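You operate a simulated robot arm through the tools that you are given. There is no shell and no other tool.

You are at the controls of a simulated two-armed robot. One attempt, no reset.

## Task
Test both discs and put the softer one in the grey tray.
Fine: Both lie in the tester's nests; swing the arm aside before you lift one, and leave the other discs and the batch dial as they are.

It is judged by the outcome, as a careful person would: the job done as asked, and still so three seconds after it is handed in. It fails if anything else is knocked over, pushed out of place, dropped, spilled or broken.

## Robot
Two 7-joint arms with two-finger parallel grippers on one trunk that stands fixed in place. Base frame: the origin is at the foot of the trunk, x ahead of it, y to its left, z up; the work surface is at about z = 0.85. Lengths are in m, angles in rad, forces in N, time in s.
The left shoulder is at [0.07, 0.134, 1.226], the right one opposite. With the tool pointing down near the work surface each hand reaches from about 0.1 to 0.64 m from the base axis, measured 20 degrees to its own side. Payload 1.57 kg a hand.
The TCP of each hand is the grasp point between the finger pads, 0.03 m short of the fingertips. In the tool frame z runs along the fingers and y along their closing line. Largest opening 0.08 m; finger width 0.017, thickness 0.012; the body of the gripper, 0.04 by 0.082 m, starts 0.08 m behind the TCP.
Orientation is told as [roll, pitch, yaw] about the base's x, y, z axes, in that order, counted from this pose: with the fingers straight down and closing along the base's y, the tool's x points along the base's -x, its y along +y and its z along -z.

## Interface
- The arms move only by the tool servo_tool. It takes "left_deltas", "right_deltas" or both (then of equal length, played together; a hand with none holds still); each is one flat list of numbers, 7 for each row, row after row: the finger opening in m, from 0 to 0.08, then the shift along the tool's x, y, z in units of 40 mm (1.0 is 40 mm), then the turn, a rotation vector about the tool's x, y, z in units of 5 degrees (1.0 is 5 degrees). In form: [jaw, tx, ty, tz, wx, wy, wz, jaw, tx, ty, tz, wx, wy, wz, ...]. A call has 1 to 20 rows; each row shifts and turns the commanded pose from where the row before left it, along the tool's axes as they then stand. A call with a number of a shift or a turn outside -1 to 1 is refused whole. Rows are played at 5 a second. More than 0.05 m and 0.15 rad between two rows, or a gripper value outside its range, and nothing of the call is played. A pose out of reach is approached as far as the arm can. The call stops where the force on the tool passes 40 N (or 10 N more than at its start, if that is more) or the arm is blocked; 0.2 s more then pass. Each finger travels about 0.153 m/s and halts on what it meets, pressing with about 25 N; the grip force reading is that of the motor and also rises with nothing between the fingers. The clock runs only during rows and for 0.2 s after the last one: add rows that do not move to give the fingers time. The reply holds the time, the measured pose of the TCP, the force on the tool along the base axes, the opening and the grip force, in the units named above and with some noise, with the torque about the TCP (base axes, N m) and any sound that the robot's microphone picked up.
- Cameras (640 x 400 px; columns grow to the right, rows downward): "scene" is now at [0.1304, 0.0092, 1.4346]; the picture's right is [0.07, -1.00, 0.00], its down [-0.74, -0.05, -0.67] and it looks along [0.67, 0.05, -0.75] (base axes); focal length 302 px, centre (320, 200). "left" rides on the left gripper at [0.072, 0.007, -0.122] in its tool frame; the picture's right is [-0.09, 1.00, 0.00], its down [-0.84, -0.08, -0.54] and it looks along [-0.54, -0.05, 0.84] (tool axes); focal length 238 px, centre (320, 200). "right" rides on the right gripper at [0.072, -0.007, -0.122] in its tool frame; the picture's right is [0.09, 1.00, 0.00], its down [-0.84, 0.08, -0.54] and it looks along [-0.54, 0.05, 0.84] (tool axes); focal length 238 px, centre (320, 200).
- grab_frame(camera): a new picture of that camera. The clock stands still meanwhile.
- lift_body(by): slides the trunk up (or, below 0, down) by that many m; the arms and the scene camera ride with it, the base frame stays. It gives what a move gives, with no picture.
- head_to(pan, tilt): turns the head with the scene camera to pan (to the left, within 1.501 rad either way) and tilt (down, from -0.506 to 1.204), counted from straight ahead of the robot. It gives what a move gives.
- point_at(camera, pixels): for up to 12 pixels [column, row] of the newest picture of that camera ("zoom" is the newest enlarged one), the place [x, y, z] in the base frame of the surface seen there, good to about 0.002 m. The clock stands still meanwhile.
- enlarge(camera, box): a new picture of the part [left, top, right, bottom] of that camera's present view, enlarged. The clock stands still meanwhile.
- hand_in(): hands the job in; it is judged then, once.

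Unless the task says otherwise, let go and move clear before handing in.

The tools are called after "Emit:" as a command line: name --argument value ..., lists and objects as JSON in quotes. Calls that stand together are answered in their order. servo_tool: Moves the arms, as the interface text tells. Its arguments: {"type":"object","properties":{"left_deltas":{"type":"array","items":{"type":"number"}},"right_deltas":{"type":"array","items":{"type":"number"}}},"required":[]} The other tools are called the same way: lift_body (by) moves the trunk up or down; head_to (pan, tilt) turns the head that bears the scene camera; grab_frame (camera) takes a picture; point_at (camera, pixels) gives the place of the surface under pixels of a picture; enlarge (camera, box) takes an enlarged picture of a part of a camera's view; hand_in () hands the job in.

At the start:

```text
clock: 0.0
left_eef_pos: [0.4988, 0.2076, 1.1569]
left_orientation: [0.001, 0.0, 0.0]
left_contact_force: [0.0, 0.8, 0.0]
left_ft_torque: [-0.03, -0.05, 0.0]
left_width: 0.0799
left_grip_force: 0.1
right_eef_pos: [0.4015, -0.2016, 1.2075]
right_orientation: [0.0, 0.0, -0.002]
right_contact_force: [0.2, 0.0, 0.5]
right_ft_torque: [0.0, -0.02, 0.01]
right_width: 0.0801
right_grip_force: 0.1
trunk travel left (down, up): [-0.8, 0.14]
head pan, tilt (commanded): [0.073, 0.841]
```

scene: 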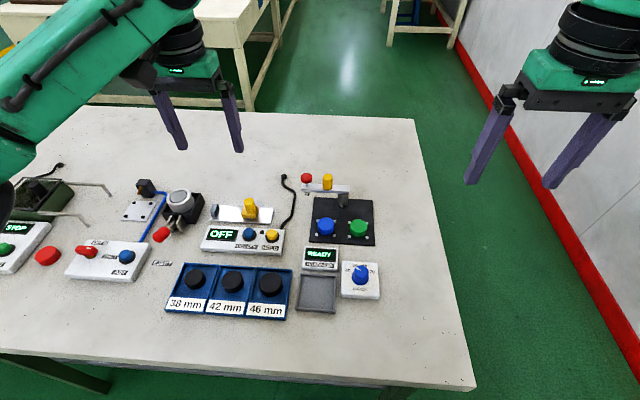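
right: 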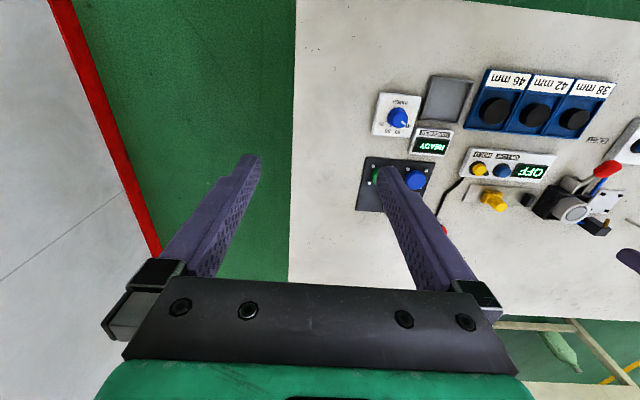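
left: 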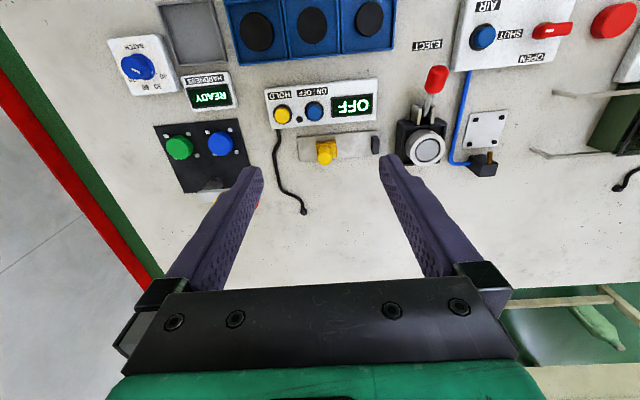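

The scene picture shows the hardness tester around (340,220) with a blue disc at (325,227) and a green one at (358,228), a READY display at (320,257), a batch dial at (361,276) and the grey tray at (317,293). I'll zoom in on this station first.

Emit:
enlarge --camera "scene" --box '[270, 160, 400, 320]'

Emit:
enlarge --camera "right" --box '[340, 50, 500, 250]'

Emit:
enlarge --camera "left" --box '[100, 0, 300, 220]'

```text
2.50 times, centred on (335, 240) of scene
```

zoom: 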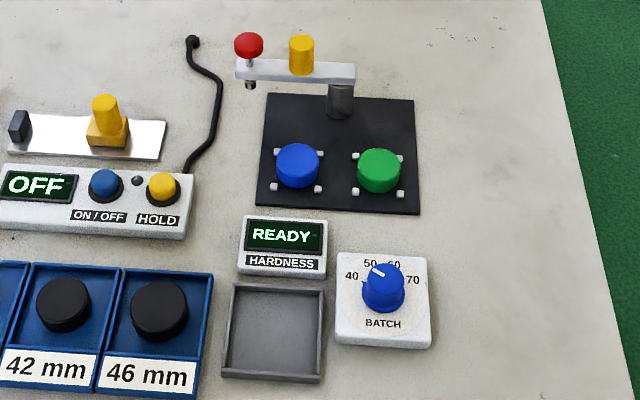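

```text
2.00 times, centred on (420, 150) of right
```

zoom: 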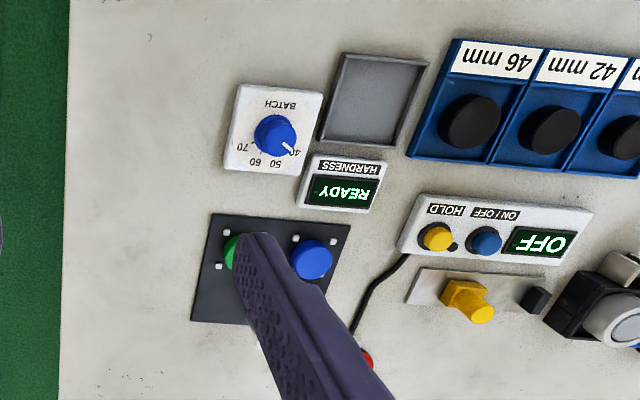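

```text
1.82 times, centred on (200, 110) of left
```

zoom: 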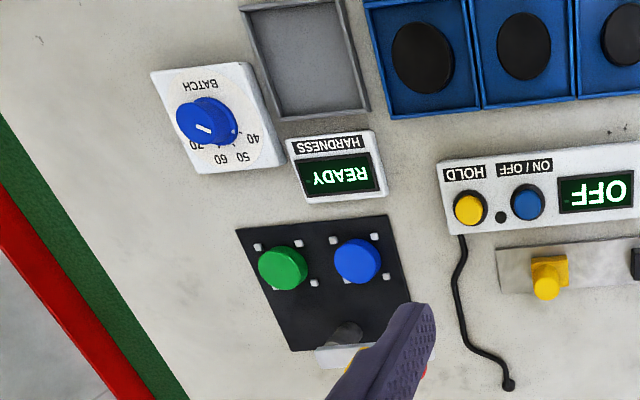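

The arm pivots on a grey post at zoom (340,98), carries a yellow peg at (301,55) and a red plunger at (249,45), and points left away from the discs. I'll measure places in a larger zoom.

Emit:
enlarge --camera "scene" --box '[290, 160, 390, 250]'

```text
4.44 times, centred on (340, 205) of scene
```

zoom: 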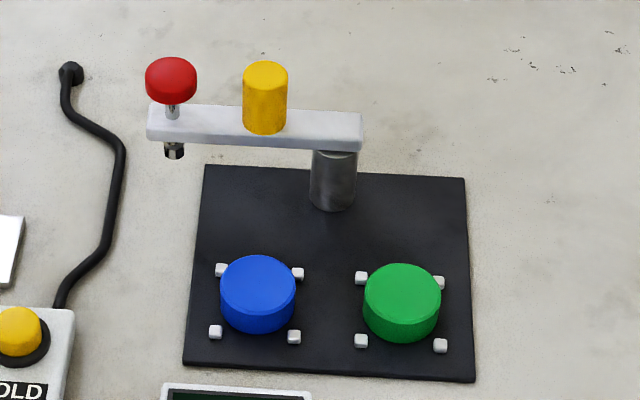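

Emit:
point_at --camera "zoom" --pixels '[[171, 70], [265, 68], [340, 125], [336, 200], [258, 280], [402, 288], [155, 125], [173, 155], [215, 180], [455, 190], [190, 355], [465, 370]]'

Emit:
point_at --camera "scene" --pixels '[[317, 292], [300, 308], [335, 308], [303, 278], [335, 280], [361, 272], [320, 255], [318, 270], [346, 297], [378, 296], [400, 240], [325, 179]]'

```text
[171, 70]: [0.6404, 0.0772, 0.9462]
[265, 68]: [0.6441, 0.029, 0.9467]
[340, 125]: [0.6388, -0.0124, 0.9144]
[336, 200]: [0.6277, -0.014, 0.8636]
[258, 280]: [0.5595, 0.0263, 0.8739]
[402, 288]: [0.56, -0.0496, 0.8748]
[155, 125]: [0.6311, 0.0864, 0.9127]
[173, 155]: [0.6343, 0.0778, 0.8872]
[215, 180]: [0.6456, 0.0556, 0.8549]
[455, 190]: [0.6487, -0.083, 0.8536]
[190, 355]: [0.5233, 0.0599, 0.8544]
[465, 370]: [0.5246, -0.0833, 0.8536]
```

```text
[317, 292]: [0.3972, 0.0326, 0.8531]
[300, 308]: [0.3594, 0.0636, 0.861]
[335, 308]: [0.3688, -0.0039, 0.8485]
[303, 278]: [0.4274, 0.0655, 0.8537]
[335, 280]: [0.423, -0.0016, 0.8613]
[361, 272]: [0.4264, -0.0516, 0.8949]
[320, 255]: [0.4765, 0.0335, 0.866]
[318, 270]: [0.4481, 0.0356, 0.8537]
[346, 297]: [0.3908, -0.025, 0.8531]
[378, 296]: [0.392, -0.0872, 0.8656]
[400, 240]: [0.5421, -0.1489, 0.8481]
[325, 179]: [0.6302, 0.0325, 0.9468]
```

The tester's pivot is near (0.640, -0.012), the peg at (0.640, 0.029, top 0.947), the plunger at (0.640, 0.077), blue disc at (0.556, 0.026) and green at (0.556, -0.050). I'll turn the left hand to yaw -90° while it is still high up, so that its fingers can straddle the yellow peg along x.

Emit:
servo_tool --left_deltas '[0.08, 0, 0, 0, 0, 0, 1, 0.08, 0, 0, 0, 0, 0, 1, 0.08, 0, 0, 0, 0, 0, 1, 0.08, 0, 0, 0, 0, 0, 1, 0.08, 0, 0, 0, 0, 0, 1, 0.08, 0, 0, 0, 0, 0, 1, 0.08, 0, 0, 0, 0, 0, 1, 0.08, 0, 0, 0, 0, 0, 1, 0.08, 0, 0, 0, 0, 0, 1, 0.08, 0, 0, 0, 0, 0, 1, 0.08, 0, 0, 0, 0, 0, 1, 0.08, 0, 0, 0, 0, 0, 1, 0.08, 0, 0, 0, 0, 0, 1, 0.08, 0, 0, 0, 0, 0, 1, 0.08, 0, 0, 0, 0, 0, 1, 0.08, 0, 0, 0, 0, 0, 1, 0.08, 0, 0, 0, 0, 0, 1, 0.08, 0, 0, 0, 0, 0, 1]'

```text
clock: 3.8
left_eef_pos: [0.4983, 0.206, 1.1566]
left_orientation: [-0.001, -0.001, -1.573]
left_contact_force: [0.6, -0.1, -0.2]
left_ft_torque: [0.02, -0.03, 0.0]
left_width: 0.0801
left_grip_force: 0.0
right_eef_pos: [0.4019, -0.2024, 1.2059]
right_orientation: [0.0, 0.0, -0.001]
right_contact_force: [0.0, 0.1, -0.3]
right_ft_torque: [0.03, -0.03, 0.02]
right_width: 0.08
right_grip_force: 0.0
trunk travel left (down, up): [-0.8, 0.14]
head pan, tilt (commanded): [0.073, 0.841]
```

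The turn reached yaw -1.573 cleanly. Now I'll carry the left hand over the peg, staying high (z ≈ 1.06), to check reach.

Emit:
servo_tool --left_deltas '[0.08, -0.738, 0.59, 0.4, 0, 0, 0, 0.08, -0.738, 0.59, 0.4, 0, 0, 0, 0.08, -0.738, 0.59, 0.4, 0, 0, 0, 0.08, -0.738, 0.59, 0.4, 0, 0, 0, 0.08, -0.738, 0.59, 0.4, 0, 0, 0, 0.08, -0.738, 0.59, 0.4, 0, 0, 0, 0.08, 0, 0, 0, 0, 0, 0]'

Emit:
grab_frame --camera "scene"

Emit:
grab_frame --camera "left"

```text
clock: 5.4
left_eef_pos: [0.5947, 0.0496, 1.0691]
left_orientation: [0.0, -0.001, -1.571]
left_contact_force: [-0.8, 0.1, 0.5]
left_ft_torque: [-0.02, 0.01, 0.0]
left_width: 0.0801
left_grip_force: 0.0
left hand out of reach, approached as far as the arm can: row 5, 6
right_eef_pos: [0.4028, -0.2015, 1.2062]
right_orientation: [0.0, 0.0, -0.001]
right_contact_force: [-0.4, 0.2, 0.4]
right_ft_torque: [-0.02, -0.03, 0.01]
right_width: 0.0801
right_grip_force: 0.2
trunk travel left (down, up): [-0.8, 0.14]
head pan, tilt (commanded): [0.073, 0.841]
```

```text
taken
```

scene: 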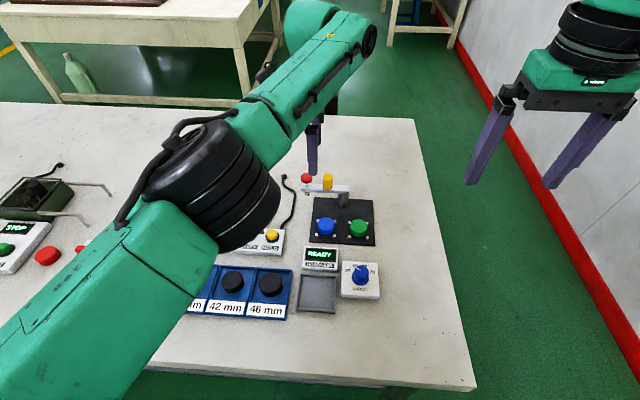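

```text
taken
```

left: 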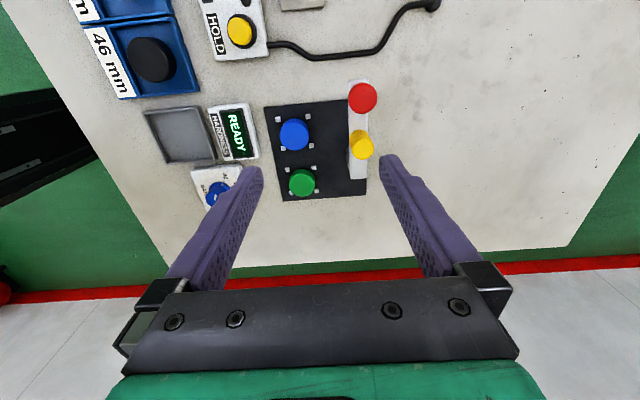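

At vertical tool the left hand stops at (0.595, 0.050), short of the peg at x 0.640. I'll tilt the fingers forward by 15° so the wrist can stay nearer and see where the hand ends up.

Emit:
servo_tool --left_deltas '[0.08, 0, 0, 0, -1, 0, 0, 0.08, 0, 0, 0, -1, 0, 0, 0.08, 0, 0, 0, -1, 0, 0, 0.08, 0, 0, 0, 0, 0, 0]'

```text
clock: 6.4
left_eef_pos: [0.604, 0.0539, 1.0823]
left_orientation: [0.261, -0.001, -1.567]
left_contact_force: [0.7, 0.2, 0.7]
left_ft_torque: [0.0, -0.01, 0.0]
left_width: 0.08
left_grip_force: 0.0
left hand out of reach, approached as far as the arm can: row 1
right_eef_pos: [0.4021, -0.2026, 1.2076]
right_orientation: [0.003, 0.0, -0.001]
right_contact_force: [-0.1, -0.7, -0.2]
right_ft_torque: [0.01, -0.03, 0.01]
right_width: 0.0799
right_grip_force: 0.1
trunk travel left (down, up): [-0.8, 0.14]
head pan, tilt (commanded): [0.073, 0.841]
```

The tilt took effect and the hand is at (0.604, 0.054, 1.082). I'll now move it above the peg at about z 1.01, keeping fingertips above the peg top.

Emit:
servo_tool --left_deltas '[0.08, -0.207, 0.135, 0.657, 0, 0, 0, 0.08, -0.207, 0.135, 0.657, 0, 0, 0, 0.08, -0.207, 0.135, 0.657, 0, 0, 0, 0.08, 0, 0, 0, 0, 0, 0]'

Emit:
grab_frame --camera "left"

Emit:
grab_frame --camera "scene"

```text
clock: 7.4
left_eef_pos: [0.6405, 0.0297, 1.01]
left_orientation: [0.262, -0.002, -1.571]
left_contact_force: [0.7, -0.7, 0.2]
left_ft_torque: [0.01, -0.04, 0.03]
left_width: 0.08
left_grip_force: 0.0
right_eef_pos: [0.4018, -0.2011, 1.2067]
right_orientation: [0.0, -0.001, -0.003]
right_contact_force: [-0.1, -0.3, 0.1]
right_ft_torque: [0.02, -0.01, 0.0]
right_width: 0.0801
right_grip_force: 0.1
trunk travel left (down, up): [-0.8, 0.14]
head pan, tilt (commanded): [0.073, 0.841]
```

```text
taken
```

left: 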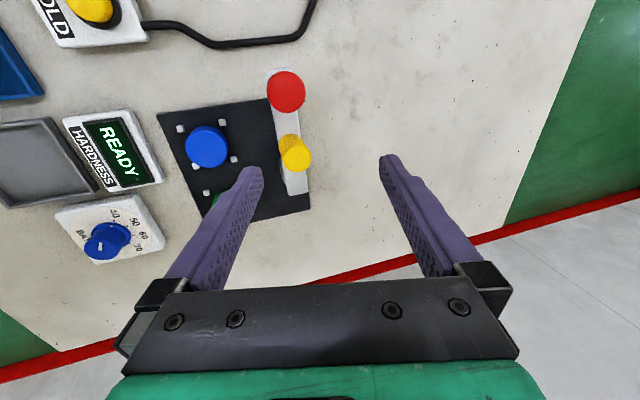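

```text
taken
```

scene: 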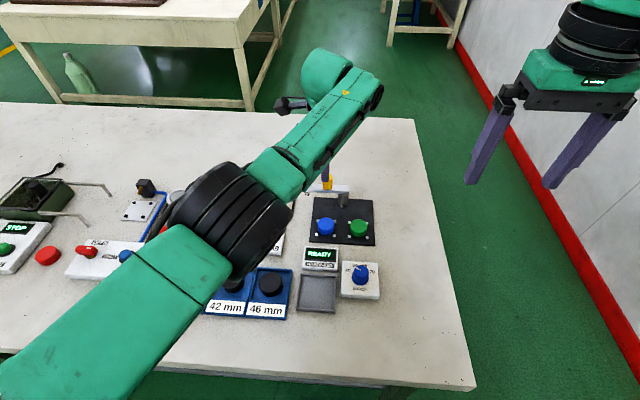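

The left hand is above the peg at (0.6405, 0.030, 1.010). I'll check the peg and plunger places in the left picture and the height of the elbow over the bench.

Emit:
point_at --camera "left" --pixels '[[294, 143], [284, 86], [303, 189], [207, 146], [278, 108], [296, 160], [123, 150], [180, 128], [206, 193], [155, 115], [308, 208]]'

Emit:
point_at --camera "scene" --pixels '[[230, 215], [240, 270], [265, 165], [320, 130], [215, 285], [290, 200], [345, 75], [320, 175]]'

```text
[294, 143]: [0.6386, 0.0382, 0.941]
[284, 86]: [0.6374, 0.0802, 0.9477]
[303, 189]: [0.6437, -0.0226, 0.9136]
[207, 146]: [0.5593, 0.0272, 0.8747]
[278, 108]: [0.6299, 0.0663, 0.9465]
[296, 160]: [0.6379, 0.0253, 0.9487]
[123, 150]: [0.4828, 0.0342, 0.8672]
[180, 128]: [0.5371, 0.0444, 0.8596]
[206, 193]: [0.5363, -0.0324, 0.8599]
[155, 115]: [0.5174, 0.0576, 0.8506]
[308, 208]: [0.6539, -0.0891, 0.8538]
```

```text
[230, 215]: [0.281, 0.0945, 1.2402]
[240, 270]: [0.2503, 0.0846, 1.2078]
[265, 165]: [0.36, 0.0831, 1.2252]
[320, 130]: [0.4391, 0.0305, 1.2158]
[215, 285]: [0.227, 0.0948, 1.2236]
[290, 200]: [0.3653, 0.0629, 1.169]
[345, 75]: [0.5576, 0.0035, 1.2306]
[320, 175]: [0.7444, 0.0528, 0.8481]
```

Peg centre is about (0.639, 0.028) with its top at 0.947. I'll narrow the fingers to 0.055 and lower them around the peg to TCP z ≈ 0.957, offset a little in x for the tilt.

Emit:
servo_tool --left_deltas '[0.055, 0, 0, 0, 0, 0, 0, 0.055, -0.014, -0.175, 0.41, 0, 0, 0, 0.055, -0.014, -0.175, 0.41, 0, 0, 0, 0.055, -0.014, -0.175, 0.41, 0, 0, 0, 0.055, 0, 0, 0, 0, 0, 0]'

Emit:
grab_frame --camera "left"

Emit:
grab_frame --camera "scene"

```text
clock: 8.6
left_eef_pos: [0.632, 0.0268, 0.9573]
left_orientation: [0.26, 0.001, -1.571]
left_contact_force: [0.0, 0.1, -0.8]
left_ft_torque: [0.02, -0.01, -0.01]
left_width: 0.0549
left_grip_force: 0.1
right_eef_pos: [0.4026, -0.2011, 1.2068]
right_orientation: [0.001, 0.001, 0.0]
right_contact_force: [0.1, -0.4, 0.0]
right_ft_torque: [0.01, -0.03, 0.02]
right_width: 0.0798
right_grip_force: 0.1
trunk travel left (down, up): [-0.8, 0.14]
head pan, tilt (commanded): [0.073, 0.841]
```

```text
taken
```

left: 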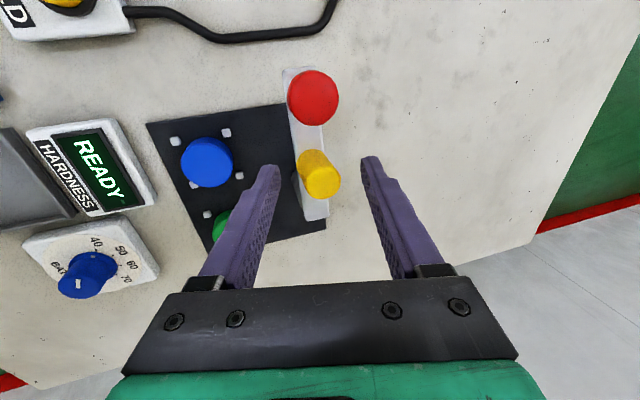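

```text
taken
```

scene: 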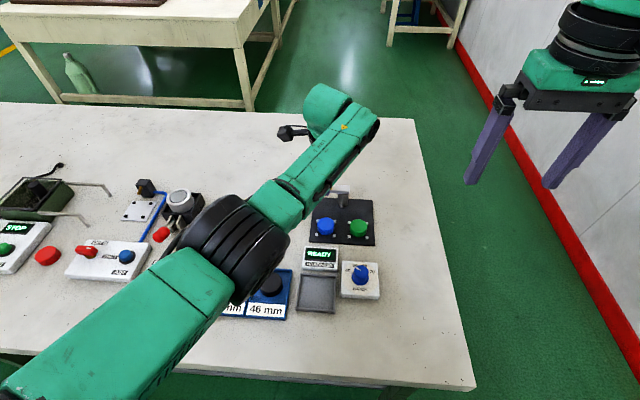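

The peg top (322,183) sits between the fingertips (270,170) and (370,162) with no contact force. I'll narrow the fingers to a loose cage and swing the first 25° counter-clockwise toward the discs, turning the hand along.

Emit:
servo_tool --left_deltas '[0.036, 0, 0, 0, 0, 0, 0, 0.036, 0, 0, 0, 0, 0, 0, 0.036, -0.004, -0.085, -0.023, 0, 0, -1, 0.036, -0.004, -0.085, -0.0227, 0, 0, -1, 0.036, -0.0044, -0.0853, -0.0223, 0, 0, -1, 0.036, -0.0046, -0.0854, -0.0218, 0, 0, -1, 0.036, -0.0048, -0.0856, -0.0211, 0, 0, -1]'

Emit:
grab_frame --camera "left"

```text
clock: 10.2
left_eef_pos: [0.615, 0.022, 0.9587]
left_orientation: [0.239, -0.111, -1.144]
left_contact_force: [1.1, 1.1, 1.3]
left_ft_torque: [-0.03, -0.02, 0.0]
left_width: 0.0366
left_grip_force: 0.5
right_eef_pos: [0.4022, -0.2019, 1.2058]
right_orientation: [0.0, 0.0, -0.002]
right_contact_force: [0.3, -0.6, 0.1]
right_ft_torque: [0.03, 0.01, 0.02]
right_width: 0.0799
right_grip_force: 0.0
trunk travel left (down, up): [-0.8, 0.14]
head pan, tilt (commanded): [0.073, 0.841]
```

```text
taken
```

left: 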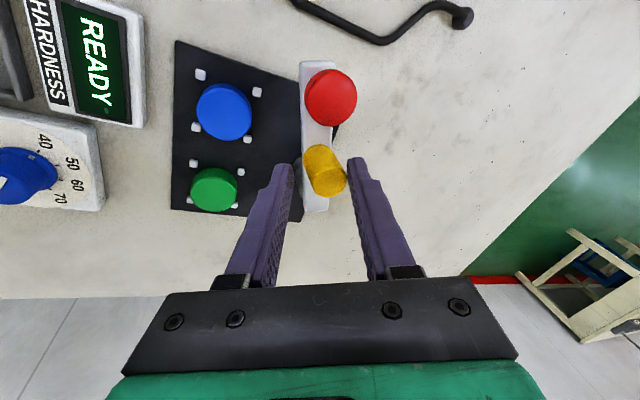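

The arm is following: the peg (323,175) rests near the far finger. I'll measure the plunger and peg to see the real swing angle.

Emit:
point_at --camera "left" --pixels '[[330, 95], [327, 183], [313, 205], [318, 66], [320, 155], [283, 170], [360, 165], [223, 108], [213, 185]]'

```text
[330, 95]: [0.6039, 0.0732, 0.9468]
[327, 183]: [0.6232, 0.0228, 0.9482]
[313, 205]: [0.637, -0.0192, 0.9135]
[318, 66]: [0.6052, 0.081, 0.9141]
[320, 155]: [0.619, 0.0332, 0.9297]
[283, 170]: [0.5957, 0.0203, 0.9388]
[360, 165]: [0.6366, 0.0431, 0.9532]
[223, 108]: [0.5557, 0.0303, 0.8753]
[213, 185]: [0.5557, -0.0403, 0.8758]
```

The plunger is now at (0.604, 0.073), i.e. swung about 23° and tracking the fingers. I'll continue the swing by 30°.

Emit:
servo_tool --left_deltas '[0.036, -0.005, -0.0858, -0.0203, 0, 0, -1, 0.036, -0.0051, -0.086, -0.0193, 0, 0, -1, 0.036, -0.0052, -0.0863, -0.0181, 0, 0, -1, 0.036, -0.0053, -0.0865, -0.0169, 0, 0, -1, 0.036, -0.0053, -0.0868, -0.0154, 0, 0, -1, 0.036, -0.0053, -0.087, -0.0139, 0, 0, -1]'

Emit:
grab_frame --camera "left"

Emit:
grab_frame --camera "scene"

```text
clock: 11.6
left_eef_pos: [0.6011, 0.0096, 0.9582]
left_orientation: [0.152, -0.214, -0.623]
left_contact_force: [0.1, -0.2, -0.3]
left_ft_torque: [0.0, 0.01, -0.02]
left_width: 0.0366
left_grip_force: 0.1
right_eef_pos: [0.4025, -0.2013, 1.2066]
right_orientation: [-0.001, -0.002, -0.001]
right_contact_force: [0.2, 0.1, -0.3]
right_ft_torque: [-0.03, 0.03, 0.01]
right_width: 0.0798
right_grip_force: 0.1
trunk travel left (down, up): [-0.8, 0.14]
head pan, tilt (commanded): [0.073, 0.841]
```

```text
taken
```

left: 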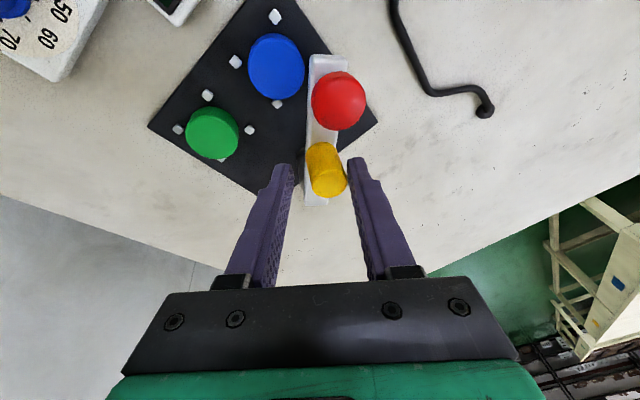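

```text
taken
```

scene: 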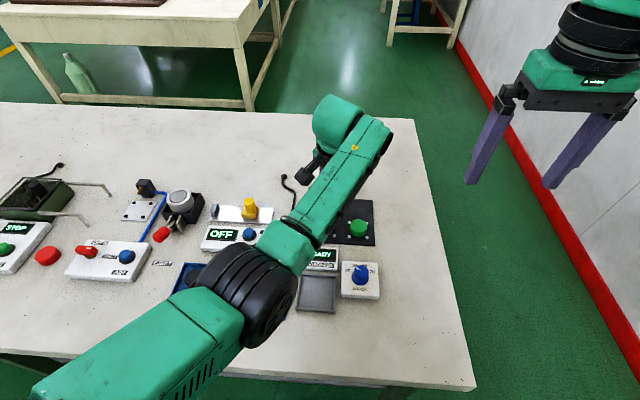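

Emit:
point_at --camera "left" --pixels '[[338, 102], [329, 185], [274, 62], [212, 132], [330, 60], [276, 16], [235, 61], [208, 95], [249, 130], [178, 130]]'

```text
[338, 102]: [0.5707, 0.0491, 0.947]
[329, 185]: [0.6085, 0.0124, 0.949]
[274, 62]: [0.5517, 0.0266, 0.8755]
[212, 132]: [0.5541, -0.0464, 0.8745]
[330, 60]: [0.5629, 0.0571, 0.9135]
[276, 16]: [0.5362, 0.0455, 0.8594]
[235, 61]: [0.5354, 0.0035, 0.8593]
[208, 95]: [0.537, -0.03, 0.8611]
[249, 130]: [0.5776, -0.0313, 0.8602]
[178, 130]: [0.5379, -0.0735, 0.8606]
```

The plunger is at (0.571, 0.048), about 48° of swing; the blue nest (pegs give its centre as (0.5565, 0.0245)) needs about 65°. I'll go on by three more 5° steps and a final smaller one.

Emit:
servo_tool --left_deltas '[0.036, -0.0052, -0.0873, -0.0123, 0, 0, -1, 0.036, -0.005, -0.0875, -0.0106, 0, 0, -1, 0.036, -0.005, -0.0877, -0.0088, 0, 0, -1, 0.036, 0, 0, 0, 0, 0, 0]'

Emit:
grab_frame --camera "left"

```text
clock: 12.6
left_eef_pos: [0.598, 0.0079, 0.9585]
left_orientation: [0.099, -0.245, -0.347]
left_contact_force: [0.4, 1.1, 0.1]
left_ft_torque: [0.03, 0.0, -0.02]
left_width: 0.0359
left_grip_force: 0.0
right_eef_pos: [0.4017, -0.2011, 1.2061]
right_orientation: [-0.001, 0.001, -0.002]
right_contact_force: [0.5, -1.0, -0.4]
right_ft_torque: [0.01, 0.0, 0.0]
right_width: 0.0802
right_grip_force: 0.0
trunk travel left (down, up): [-0.8, 0.14]
head pan, tilt (commanded): [0.073, 0.841]
```

```text
taken
```

left: 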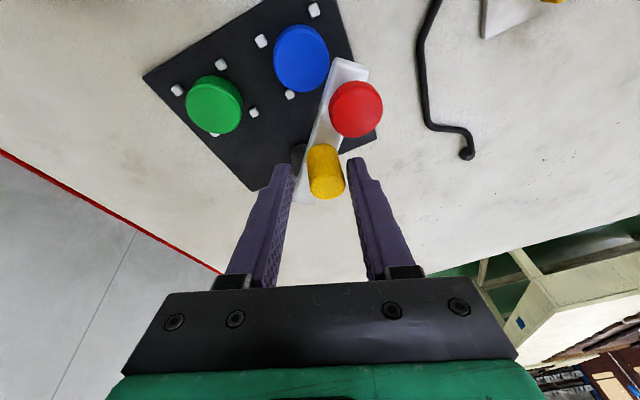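

The hand reads (0.598, 0.008), about 8 mm less of travel in y than commanded. I'll hold for a moment and read again, measuring the plunger too.

Emit:
servo_tool --left_deltas '[0.036, 0, 0, 0, 0, 0, 0, 0.036, 0, 0, 0, 0, 0, 0]'

Emit:
point_at --camera "left" --pixels '[[356, 110], [327, 187], [301, 58], [214, 105], [345, 62], [366, 70], [305, 190], [290, 95], [254, 112], [262, 40]]'

```text
clock: 13.2
left_eef_pos: [0.5962, 0.0082, 0.9567]
left_orientation: [0.099, -0.244, -0.35]
left_contact_force: [0.1, 0.9, 0.4]
left_ft_torque: [-0.03, 0.02, -0.03]
left_width: 0.036
left_grip_force: 0.0
right_eef_pos: [0.4027, -0.2008, 1.206]
right_orientation: [0.001, 0.0, 0.0]
right_contact_force: [-0.3, -0.7, 0.5]
right_ft_torque: [-0.01, -0.02, -0.03]
right_width: 0.0799
right_grip_force: 0.0
trunk travel left (down, up): [-0.8, 0.14]
head pan, tilt (commanded): [0.073, 0.841]
```

```text
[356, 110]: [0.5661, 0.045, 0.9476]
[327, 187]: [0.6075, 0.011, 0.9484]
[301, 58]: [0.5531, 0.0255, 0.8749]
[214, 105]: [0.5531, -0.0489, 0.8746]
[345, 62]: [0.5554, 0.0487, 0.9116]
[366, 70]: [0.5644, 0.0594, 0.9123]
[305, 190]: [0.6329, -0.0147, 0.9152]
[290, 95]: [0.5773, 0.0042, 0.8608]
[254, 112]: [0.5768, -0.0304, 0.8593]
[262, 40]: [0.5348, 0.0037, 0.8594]
```

The swing arm stands near 51° and the hand stopped following, with only ~1 N sideways. I'll test a small pure -y shift (8 mm) to see whether the hand is free.

Emit:
servo_tool --left_deltas '[0.036, -0.034, -0.094, 0, 0, 0, 0, 0.036, -0.034, -0.094, 0, 0, 0, 0, 0.036, 0, 0, 0, 0, 0, 0]'

Emit:
grab_frame --camera "left"

```text
clock: 14.0
left_eef_pos: [0.5965, -0.0015, 0.9573]
left_orientation: [0.099, -0.244, -0.353]
left_contact_force: [0.4, -0.1, -0.1]
left_ft_torque: [-0.04, 0.0, 0.0]
left_width: 0.0357
left_grip_force: 0.0
right_eef_pos: [0.4019, -0.2018, 1.207]
right_orientation: [-0.001, 0.001, -0.001]
right_contact_force: [-0.1, -1.1, 0.7]
right_ft_torque: [0.03, -0.04, -0.03]
right_width: 0.08
right_grip_force: 0.0
trunk travel left (down, up): [-0.8, 0.14]
head pan, tilt (commanded): [0.073, 0.841]
```

```text
taken
```

left: 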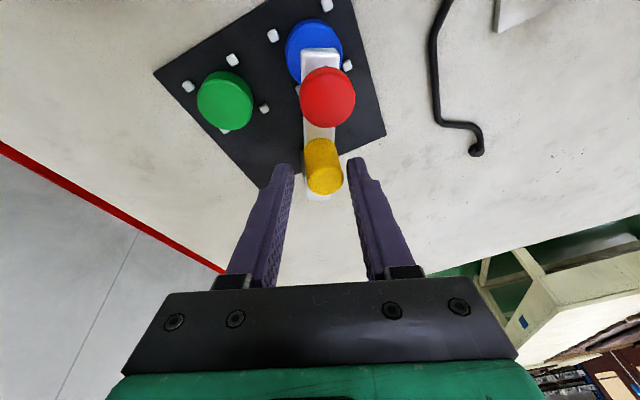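

That moved the arm: the red knob (327,95) is now nearly over the blue disc. Measuring its place.

Emit:
point_at --camera "left" --pixels '[[328, 97], [326, 182], [313, 45], [224, 100], [304, 52], [336, 54], [318, 195], [348, 66], [233, 60], [273, 36], [264, 109]]'

Emit:
enlarge --camera "left" --box '[220, 0, 420, 220]'

```text
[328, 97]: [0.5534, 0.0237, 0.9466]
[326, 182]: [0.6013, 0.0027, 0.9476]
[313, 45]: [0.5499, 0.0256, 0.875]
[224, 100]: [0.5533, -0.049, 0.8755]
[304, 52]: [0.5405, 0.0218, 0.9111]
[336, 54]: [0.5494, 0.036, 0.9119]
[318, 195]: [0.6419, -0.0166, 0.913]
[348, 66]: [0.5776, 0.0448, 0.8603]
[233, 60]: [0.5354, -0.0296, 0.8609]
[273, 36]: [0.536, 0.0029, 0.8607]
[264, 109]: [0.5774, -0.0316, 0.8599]
```

```text
1.82 times, centred on (320, 110) of left
```

zoom: 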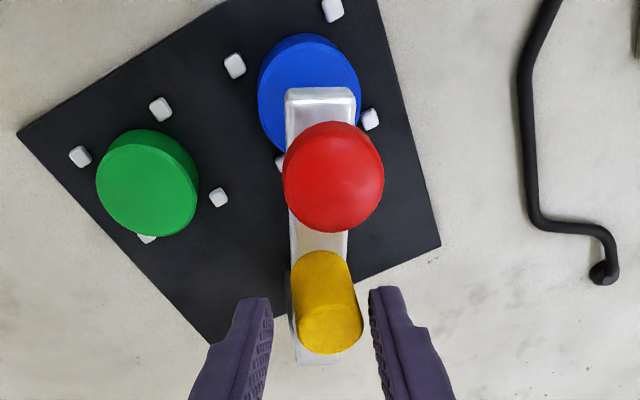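

The bar end midpoint gives a swing of about 65.7°, and the red knob at (0.554, 0.024) is over the blue nest centre (0.557, 0.024). I'll open slightly, back the fingers off along their own axis, then level the hand to yaw 0 and vertical.

Emit:
servo_tool --left_deltas '[0.05, 0, 0, 0, 0, 0, 0, 0.05, 0, 0, -0.4, 0, 0, 0, 0.05, 0, 0, -0.5, 0, 0, 0, 0.05, 0, 0, -0.7, 0, 0, 0, 0.05, 0, 0, -0.4, 0, 0, 0, 0.05, 0, 0, 0, 0, 0, -1, 0.05, 0, 0, 0, 0, 0, -1, 0.05, 0, 0, 0, 0, 0, -1, 0.05, 0, 0, 0, 0, 0, -1, 0.05, 0, 0, 0, 0, 1, 0, 0.05, 0, 0, 0, 0, 1, 0, 0.05, 0, 0, 0, 0, 1, 0, 0.05, 0, 0, 0, 0, 0, 0]'

Emit:
grab_frame --camera "left"

Emit:
grab_frame --camera "right"

```text
clock: 16.8
left_eef_pos: [0.5732, -0.0094, 1.0369]
left_orientation: [-0.001, -0.002, 0.001]
left_contact_force: [-0.3, 0.1, -0.4]
left_ft_torque: [0.03, -0.02, -0.01]
left_width: 0.0498
left_grip_force: 0.1
right_eef_pos: [0.4002, -0.2004, 1.2067]
right_orientation: [-0.002, -0.001, -0.002]
right_contact_force: [-0.3, -0.6, -1.1]
right_ft_torque: [0.02, 0.02, 0.01]
right_width: 0.0798
right_grip_force: 0.2
trunk travel left (down, up): [-0.8, 0.14]
head pan, tilt (commanded): [0.073, 0.841]
```

```text
taken
```

left: 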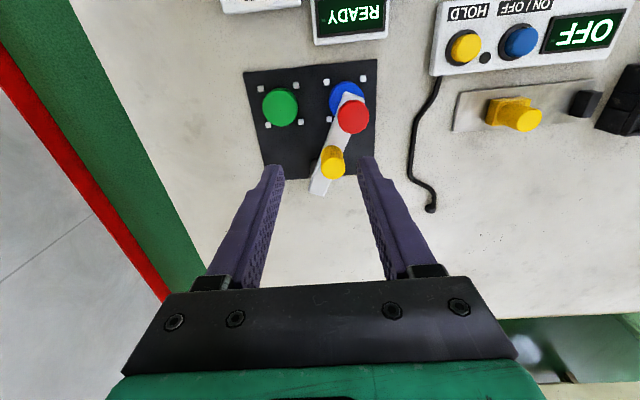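

```text
taken
```

right: 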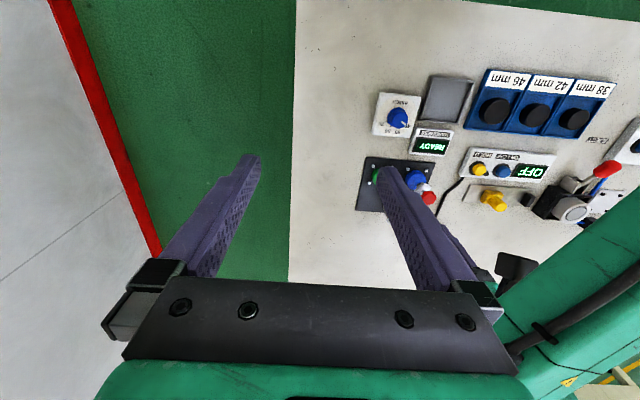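

The hand is level and clear at (0.573, -0.009, 1.037). I'll check that the red knob (352,116) still stands over the blue disc, and whether the display (350,12) is readable in the left view.

Emit:
point_at --camera "left" --pixels '[[352, 117], [333, 160], [345, 88], [280, 107], [347, 94], [360, 100], [318, 188], [327, 82], [361, 83], [326, 122], [349, 12]]'

Emit:
enlarge --camera "left" --box '[240, 0, 400, 200]'

```text
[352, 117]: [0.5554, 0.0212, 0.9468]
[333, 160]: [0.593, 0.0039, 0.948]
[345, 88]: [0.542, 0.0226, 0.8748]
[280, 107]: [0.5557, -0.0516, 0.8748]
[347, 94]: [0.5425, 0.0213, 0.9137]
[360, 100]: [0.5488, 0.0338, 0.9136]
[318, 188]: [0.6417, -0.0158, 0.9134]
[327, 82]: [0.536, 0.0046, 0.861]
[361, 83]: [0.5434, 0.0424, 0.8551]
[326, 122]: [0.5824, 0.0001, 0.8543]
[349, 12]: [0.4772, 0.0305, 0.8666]
```

```text
2.00 times, centred on (320, 100) of left
```

zoom: 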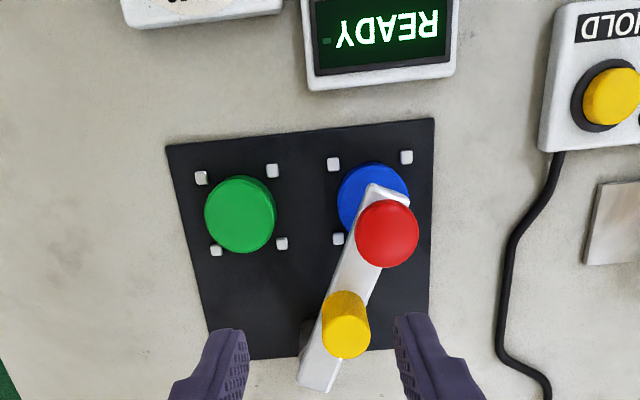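

The knob is about 1–2 mm from the blue disc's centre line, which is good enough. I'll close the fingers, move over the knob at (0.5555, 0.0225) and come down to just above its top.

Emit:
servo_tool --left_deltas '[0.0, 0.2212, 0.4, 0, 0, 0, 0, 0.0, 0.2213, 0.3975, 0, 0, 0, 0, 0.0, 0, 0, 0.4, 0, 0, 0, 0.0, 0, 0, 0.5, 0, 0, 0, 0.0, 0, 0, 0.4, 0, 0, 0, 0.0, 0, 0, 0, 0, 0, 0]'

Emit:
grab_frame --camera "left"

```text
clock: 18.2
left_eef_pos: [0.5556, 0.0229, 0.9842]
left_orientation: [-0.001, 0.002, 0.001]
left_contact_force: [-0.2, -0.6, 0.1]
left_ft_torque: [-0.03, 0.0, 0.0]
left_width: 0.0002
left_grip_force: 21.6
right_eef_pos: [0.4022, -0.2018, 1.2072]
right_orientation: [0.001, -0.001, -0.001]
right_contact_force: [-0.5, 0.4, -0.2]
right_ft_torque: [0.03, 0.01, 0.03]
right_width: 0.08
right_grip_force: 0.1
trunk travel left (down, up): [-0.8, 0.14]
head pan, tilt (commanded): [0.073, 0.841]
```

```text
taken
```

left: 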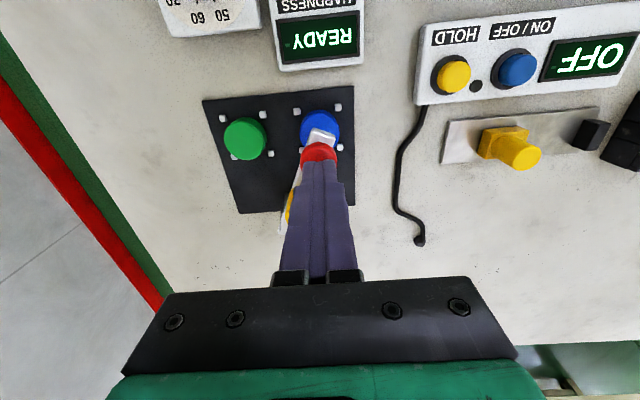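

The closed fingertips (318,165) are right above the red knob (318,152) and the display (320,38) is in view. I'll press down in small steps.

Emit:
servo_tool --left_deltas '[0.0, 0, 0, 0.1, 0, 0, 0, 0.0, 0, 0, 0.1, 0, 0, 0, 0.0, 0, 0, 0.08, 0, 0, 0, 0.0, 0, 0, 0.08, 0, 0, 0, 0.0, 0, 0, 0, 0, 0, 0]'

Emit:
grab_frame --camera "left"

```text
clock: 19.4
left_eef_pos: [0.5561, 0.0248, 0.9685]
left_orientation: [-0.001, 0.001, 0.001]
left_contact_force: [1.4, -0.8, 3.0]
left_ft_torque: [0.01, -0.06, 0.0]
left_width: 0.0
left_grip_force: 21.6
right_eef_pos: [0.4021, -0.2008, 1.206]
right_orientation: [0.0, 0.0, -0.001]
right_contact_force: [-0.7, -0.5, 1.2]
right_ft_torque: [-0.05, -0.01, 0.0]
right_width: 0.08
right_grip_force: 0.0
trunk travel left (down, up): [-0.8, 0.14]
head pan, tilt (commanded): [0.073, 0.841]
```

```text
taken
```

left: 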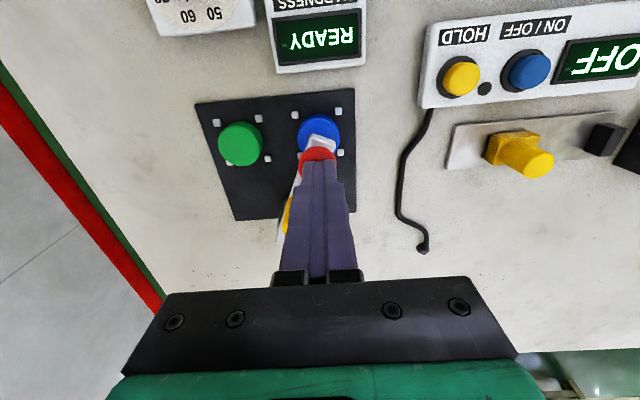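

The plunger has gone down about 8 mm at 3 N and the display still says READY. I'll press on in 2 mm steps.

Emit:
servo_tool --left_deltas '[0.0, 0, 0, 0.05, 0, 0, 0, 0.0, 0, 0, 0.05, 0, 0, 0, 0.0, 0, 0, 0.05, 0, 0, 0, 0.0, 0, 0, 0, 0, 0, 0, 0.0, 0, 0, 0, 0, 0, 0]'

Emit:
grab_frame --camera "left"

```text
clock: 20.6
left_eef_pos: [0.5547, 0.0239, 0.9667]
left_orientation: [0.001, -0.009, 0.001]
left_contact_force: [10.5, 1.4, 30.8]
left_ft_torque: [0.05, -0.24, 0.23]
left_width: 0.0
left_grip_force: 21.3
right_eef_pos: [0.3983, -0.2008, 1.208]
right_orientation: [0.0, -0.004, -0.002]
right_contact_force: [0.3, 0.3, 0.2]
right_ft_torque: [-0.02, 0.01, 0.03]
right_width: 0.0803
right_grip_force: 0.0
trunk travel left (down, up): [-0.8, 0.14]
head pan, tilt (commanded): [0.073, 0.841]
```

```text
taken
```

left: 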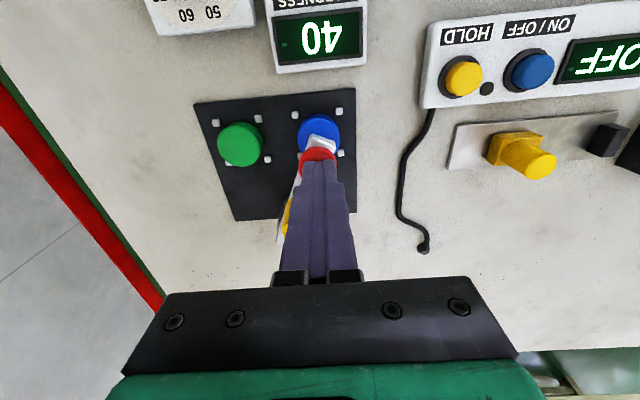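

The display changed to what looks like an inverted "40", with 31 N on the tool. I'll zoom in to read it properly.

Emit:
enlarge --camera "left" --box '[260, 0, 380, 75]'

Emit:
enlarge --camera "right" --box '[390, 110, 480, 170]'

```text
5.33 times, centred on (320, 38) of left
```

zoom: 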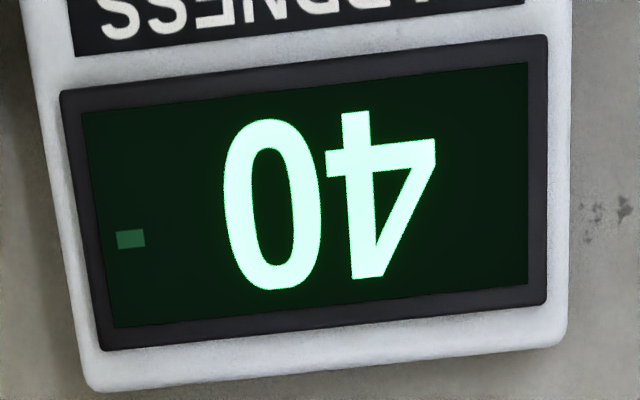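

```text
6.67 times, centred on (435, 140) of right
```

zoom: 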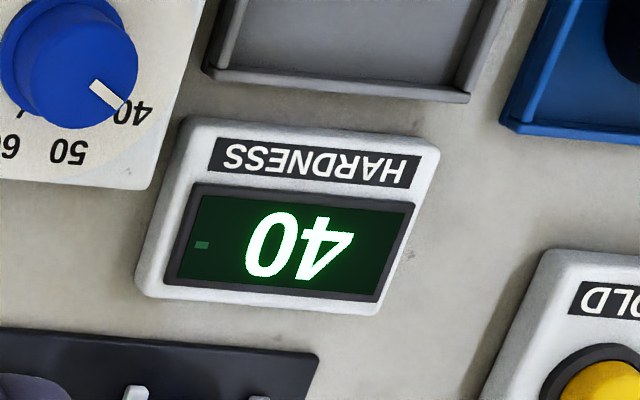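

Blue reads 40. I'll hold the press briefly to see that the number is stable.

Emit:
servo_tool --left_deltas '[0.0, 0, 0, 0, 0, 0, 0, 0.0, 0, 0, 0, 0, 0, 0, 0.0, 0, 0, 0, 0, 0, 0]'

Emit:
enlarge --camera "left" --box '[260, 0, 380, 75]'

```text
clock: 21.4
left_eef_pos: [0.5545, 0.0246, 0.9664]
left_orientation: [-0.001, -0.009, -0.001]
left_contact_force: [10.1, 0.3, 31.7]
left_ft_torque: [0.02, -0.21, 0.19]
left_width: 0.0
left_grip_force: 21.3
right_eef_pos: [0.3989, -0.2028, 1.2087]
right_orientation: [0.0, -0.005, -0.003]
right_contact_force: [0.1, -0.5, -0.2]
right_ft_torque: [0.01, 0.04, 0.02]
right_width: 0.0802
right_grip_force: 0.1
trunk travel left (down, up): [-0.8, 0.14]
head pan, tilt (commanded): [0.073, 0.841]
```

```text
5.33 times, centred on (320, 38) of left
```

zoom: 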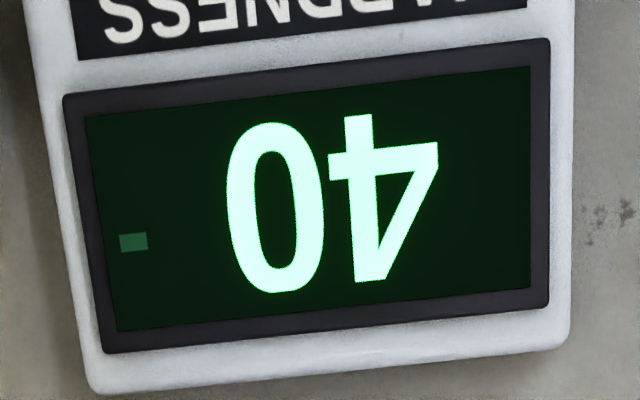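

Blue is a steady 40. I'll release the plunger, lift, and move back over the yellow peg with a 10° forward tilt.

Emit:
servo_tool --left_deltas '[0.0, 0, 0, -0.3, 0, 0, 0, 0.0, 0, 0, -0.5, 0, 0, 0, 0.0, 0, 0, -0.6, 0, 0, 0, 0.05, -0.549, -0.249, 0, 0, 0, 0, 0.05, -0.549, -0.249, 0, 0, 0, 0, 0.05, 0, 0, 0, 0, -1, 0, 0.05, 0, 0, 0, 0, -1, 0, 0.05, 0, 0, 0, 0, 0, 0]'

Emit:
grab_frame --camera "left"

Emit:
enlarge --camera "right" --box '[360, 90, 480, 220]'

```text
clock: 23.2
left_eef_pos: [0.5785, 0.013, 1.0193]
left_orientation: [-0.001, -0.175, 0.002]
left_contact_force: [0.4, -0.7, 0.0]
left_ft_torque: [-0.06, 0.0, 0.02]
left_width: 0.0499
left_grip_force: 0.1
left hand out of reach, approached as far as the arm can: row 5
right_eef_pos: [0.4015, -0.2012, 1.2066]
right_orientation: [-0.001, -0.001, -0.001]
right_contact_force: [0.4, 0.1, 0.2]
right_ft_torque: [-0.02, 0.0, 0.0]
right_width: 0.0801
right_grip_force: 0.1
trunk travel left (down, up): [-0.8, 0.14]
head pan, tilt (commanded): [0.073, 0.841]
```

```text
taken
```

left: 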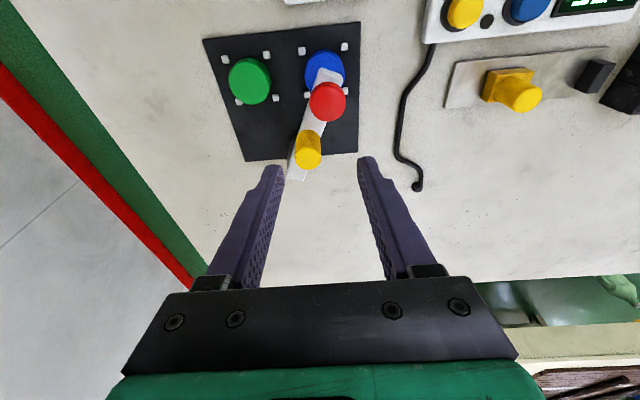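

```text
3.08 times, centred on (420, 155) of right
```

zoom: 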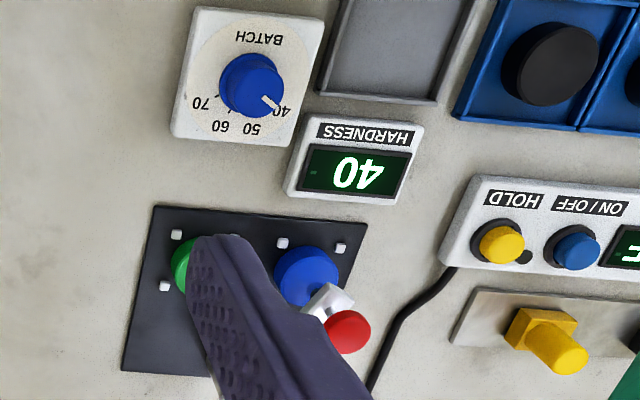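

The display holds 40. The reach clipped one row, leaving the hand at (0.5785, 0.013); I'll measure the peg again before descending.

Emit:
point_at --camera "left" --pixels '[[328, 100], [309, 155], [309, 143], [319, 70], [342, 77], [297, 176], [301, 160], [318, 160]]'

```text
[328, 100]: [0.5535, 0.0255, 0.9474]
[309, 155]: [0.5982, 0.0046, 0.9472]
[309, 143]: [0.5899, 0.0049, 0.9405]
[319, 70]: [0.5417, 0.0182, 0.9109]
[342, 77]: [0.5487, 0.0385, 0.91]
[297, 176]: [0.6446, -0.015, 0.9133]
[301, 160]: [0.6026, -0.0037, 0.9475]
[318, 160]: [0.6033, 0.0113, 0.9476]
```

The peg centre is about (0.602, 0.004). I'll move over it and lower the open fingers (0.05) around it to TCP z ≈ 0.952.

Emit:
servo_tool --left_deltas '[0.05, -0.418, -0.225, 0.5815, 0, 0, 0, 0.05, 0, 0, 0, 0, 0, 0, 0.05, 0.068, 0, 0.386, 0, 0, 0, 0.05, 0.068, 0, 0.386, 0, 0, 0, 0.05, 0.068, 0, 0.386, 0, 0, 0, 0.05, 0, 0, 0, 0, 0, 0]'

Emit:
grab_frame --camera "left"

```text
clock: 24.6
left_eef_pos: [0.5967, 0.0056, 0.9527]
left_orientation: [0.001, -0.174, 0.0]
left_contact_force: [-0.4, 0.4, 0.2]
left_ft_torque: [-0.04, 0.0, -0.02]
left_width: 0.05
left_grip_force: 0.0
right_eef_pos: [0.4013, -0.2018, 1.2061]
right_orientation: [0.0, 0.0, -0.001]
right_contact_force: [0.3, 0.5, 0.1]
right_ft_torque: [-0.02, 0.0, -0.04]
right_width: 0.08
right_grip_force: 0.0
trunk travel left (down, up): [-0.8, 0.14]
head pan, tilt (commanded): [0.073, 0.841]
```

```text
taken
```

left: 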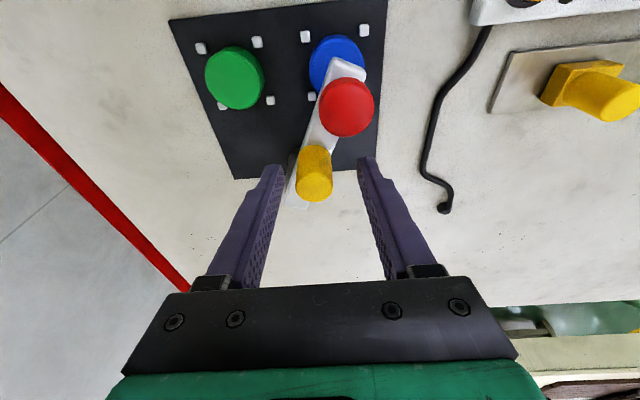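

The peg (314,175) is between the fingers. I'll narrow to 0.032 and sweep the hand along the arc to -y to bring the arm over the green disc.

Emit:
servo_tool --left_deltas '[0.032, 0, 0, 0, 0, 0, 0, 0.032, 0, 0, 0, 0, 0, 0, 0.032, 0.0148, -0.1, -0.0026, 0, 0, 0, 0.032, 0.0148, -0.1, -0.0026, 0, 0, 0, 0.032, 0.0148, -0.1, -0.0026, 0, 0, 0, 0.032, 0.0148, -0.1, -0.0026, 0, 0, 0, 0.032, 0.0, -0.1, 0, 0, 0, 0, 0.032, 0.0, -0.1, 0, 0, 0, 0, 0.032, -0.0197, -0.1, 0.0035, 0, 0, 0, 0.032, -0.0197, -0.1, 0.0035, 0, 0, 0, 0.032, -0.0197, -0.1, 0.0035, 0, 0, 0, 0.032, 0, 0, 0, 0, 0, 0]'

Emit:
grab_frame --camera "left"

```text
clock: 27.2
left_eef_pos: [0.5975, -0.0314, 0.9525]
left_orientation: [0.0, -0.174, 0.001]
left_contact_force: [0.4, -0.9, 0.2]
left_ft_torque: [0.01, -0.01, 0.04]
left_width: 0.032
left_grip_force: 0.1
right_eef_pos: [0.4026, -0.2011, 1.2067]
right_orientation: [-0.001, -0.001, -0.002]
right_contact_force: [-0.4, -1.0, 0.2]
right_ft_torque: [-0.03, 0.04, 0.0]
right_width: 0.08
right_grip_force: 0.0
trunk travel left (down, up): [-0.8, 0.14]
head pan, tilt (commanded): [0.073, 0.841]
```

```text
taken
```

left: 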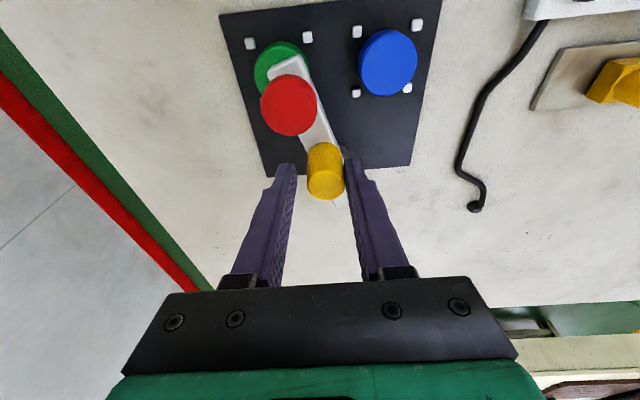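

Emit:
point_at --camera "left" --pixels '[[289, 106], [325, 186], [269, 64], [301, 56], [250, 43], [308, 37], [270, 52], [338, 200], [313, 183], [341, 186], [388, 62]]'

Emit:
enlarge --camera "left" --box '[220, 0, 420, 220]'

```text
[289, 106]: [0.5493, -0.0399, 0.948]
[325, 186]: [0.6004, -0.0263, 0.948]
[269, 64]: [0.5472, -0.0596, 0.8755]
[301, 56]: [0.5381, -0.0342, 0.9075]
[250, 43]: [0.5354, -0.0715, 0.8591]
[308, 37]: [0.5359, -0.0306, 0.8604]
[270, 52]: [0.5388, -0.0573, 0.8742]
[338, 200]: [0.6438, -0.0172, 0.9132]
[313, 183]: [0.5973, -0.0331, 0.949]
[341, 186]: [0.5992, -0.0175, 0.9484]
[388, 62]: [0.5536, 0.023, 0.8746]
```

```text
1.82 times, centred on (320, 110) of left
```

zoom: 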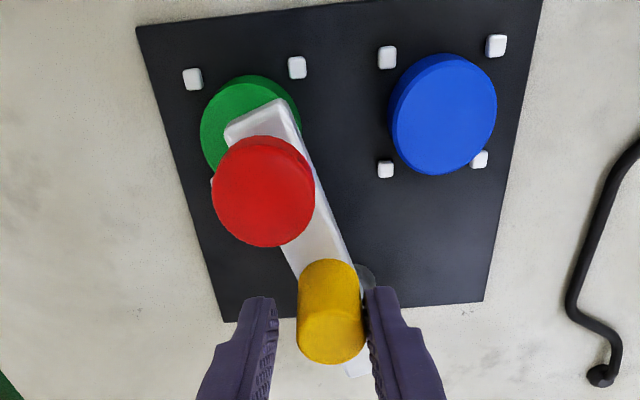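

The arm is at about 17° past straight and the green nest needs about 25°. I'll push the peg a further 5.5 mm in -y.

Emit:
servo_tool --left_deltas '[0.032, -0.0185, -0.07, 0.0033, 0, 0, 0, 0.032, -0.0185, -0.07, 0.0033, 0, 0, 0, 0.032, 0, 0, 0, 0, 0, 0]'

Emit:
enlarge --camera "left" --box '[220, 0, 420, 220]'

```text
clock: 28.0
left_eef_pos: [0.5992, -0.0351, 0.9533]
left_orientation: [-0.004, -0.175, 0.001]
left_contact_force: [0.9, 1.0, 0.0]
left_ft_torque: [0.02, 0.01, 0.02]
left_width: 0.0319
left_grip_force: 0.1
left hand out of reach, approached as far as the arm can: row 1
right_eef_pos: [0.4011, -0.2018, 1.2067]
right_orientation: [0.0, 0.001, -0.002]
right_contact_force: [0.4, 0.0, -0.3]
right_ft_torque: [-0.01, -0.01, 0.0]
right_width: 0.0802
right_grip_force: 0.0
trunk travel left (down, up): [-0.8, 0.14]
head pan, tilt (commanded): [0.073, 0.841]
```

```text
1.82 times, centred on (320, 110) of left
```

zoom: 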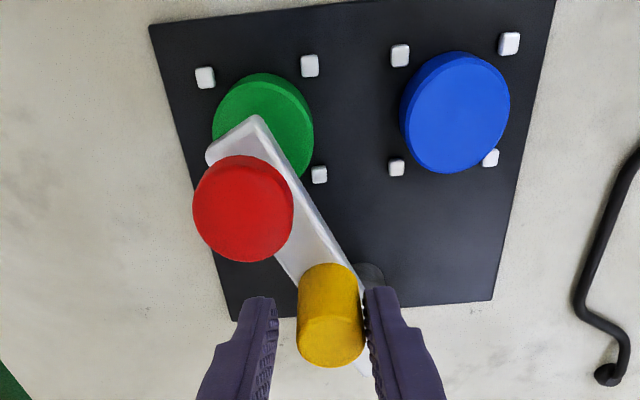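

The arm moved noticeably; I'll measure the knob and bar in this zoom.

Emit:
point_at --camera "zoom" --pixels '[[243, 200], [330, 340], [212, 152], [257, 118], [262, 90], [205, 77], [309, 65], [319, 175], [300, 335], [360, 340], [368, 370]]'

```text
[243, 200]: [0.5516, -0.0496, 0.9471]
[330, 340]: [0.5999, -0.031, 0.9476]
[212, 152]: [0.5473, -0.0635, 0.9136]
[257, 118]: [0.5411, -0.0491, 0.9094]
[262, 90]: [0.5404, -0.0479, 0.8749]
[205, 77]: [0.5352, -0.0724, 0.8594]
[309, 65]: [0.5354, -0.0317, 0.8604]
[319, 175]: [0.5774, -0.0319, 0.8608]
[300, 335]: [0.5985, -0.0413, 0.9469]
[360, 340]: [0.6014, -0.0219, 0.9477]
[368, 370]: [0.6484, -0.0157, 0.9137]
```

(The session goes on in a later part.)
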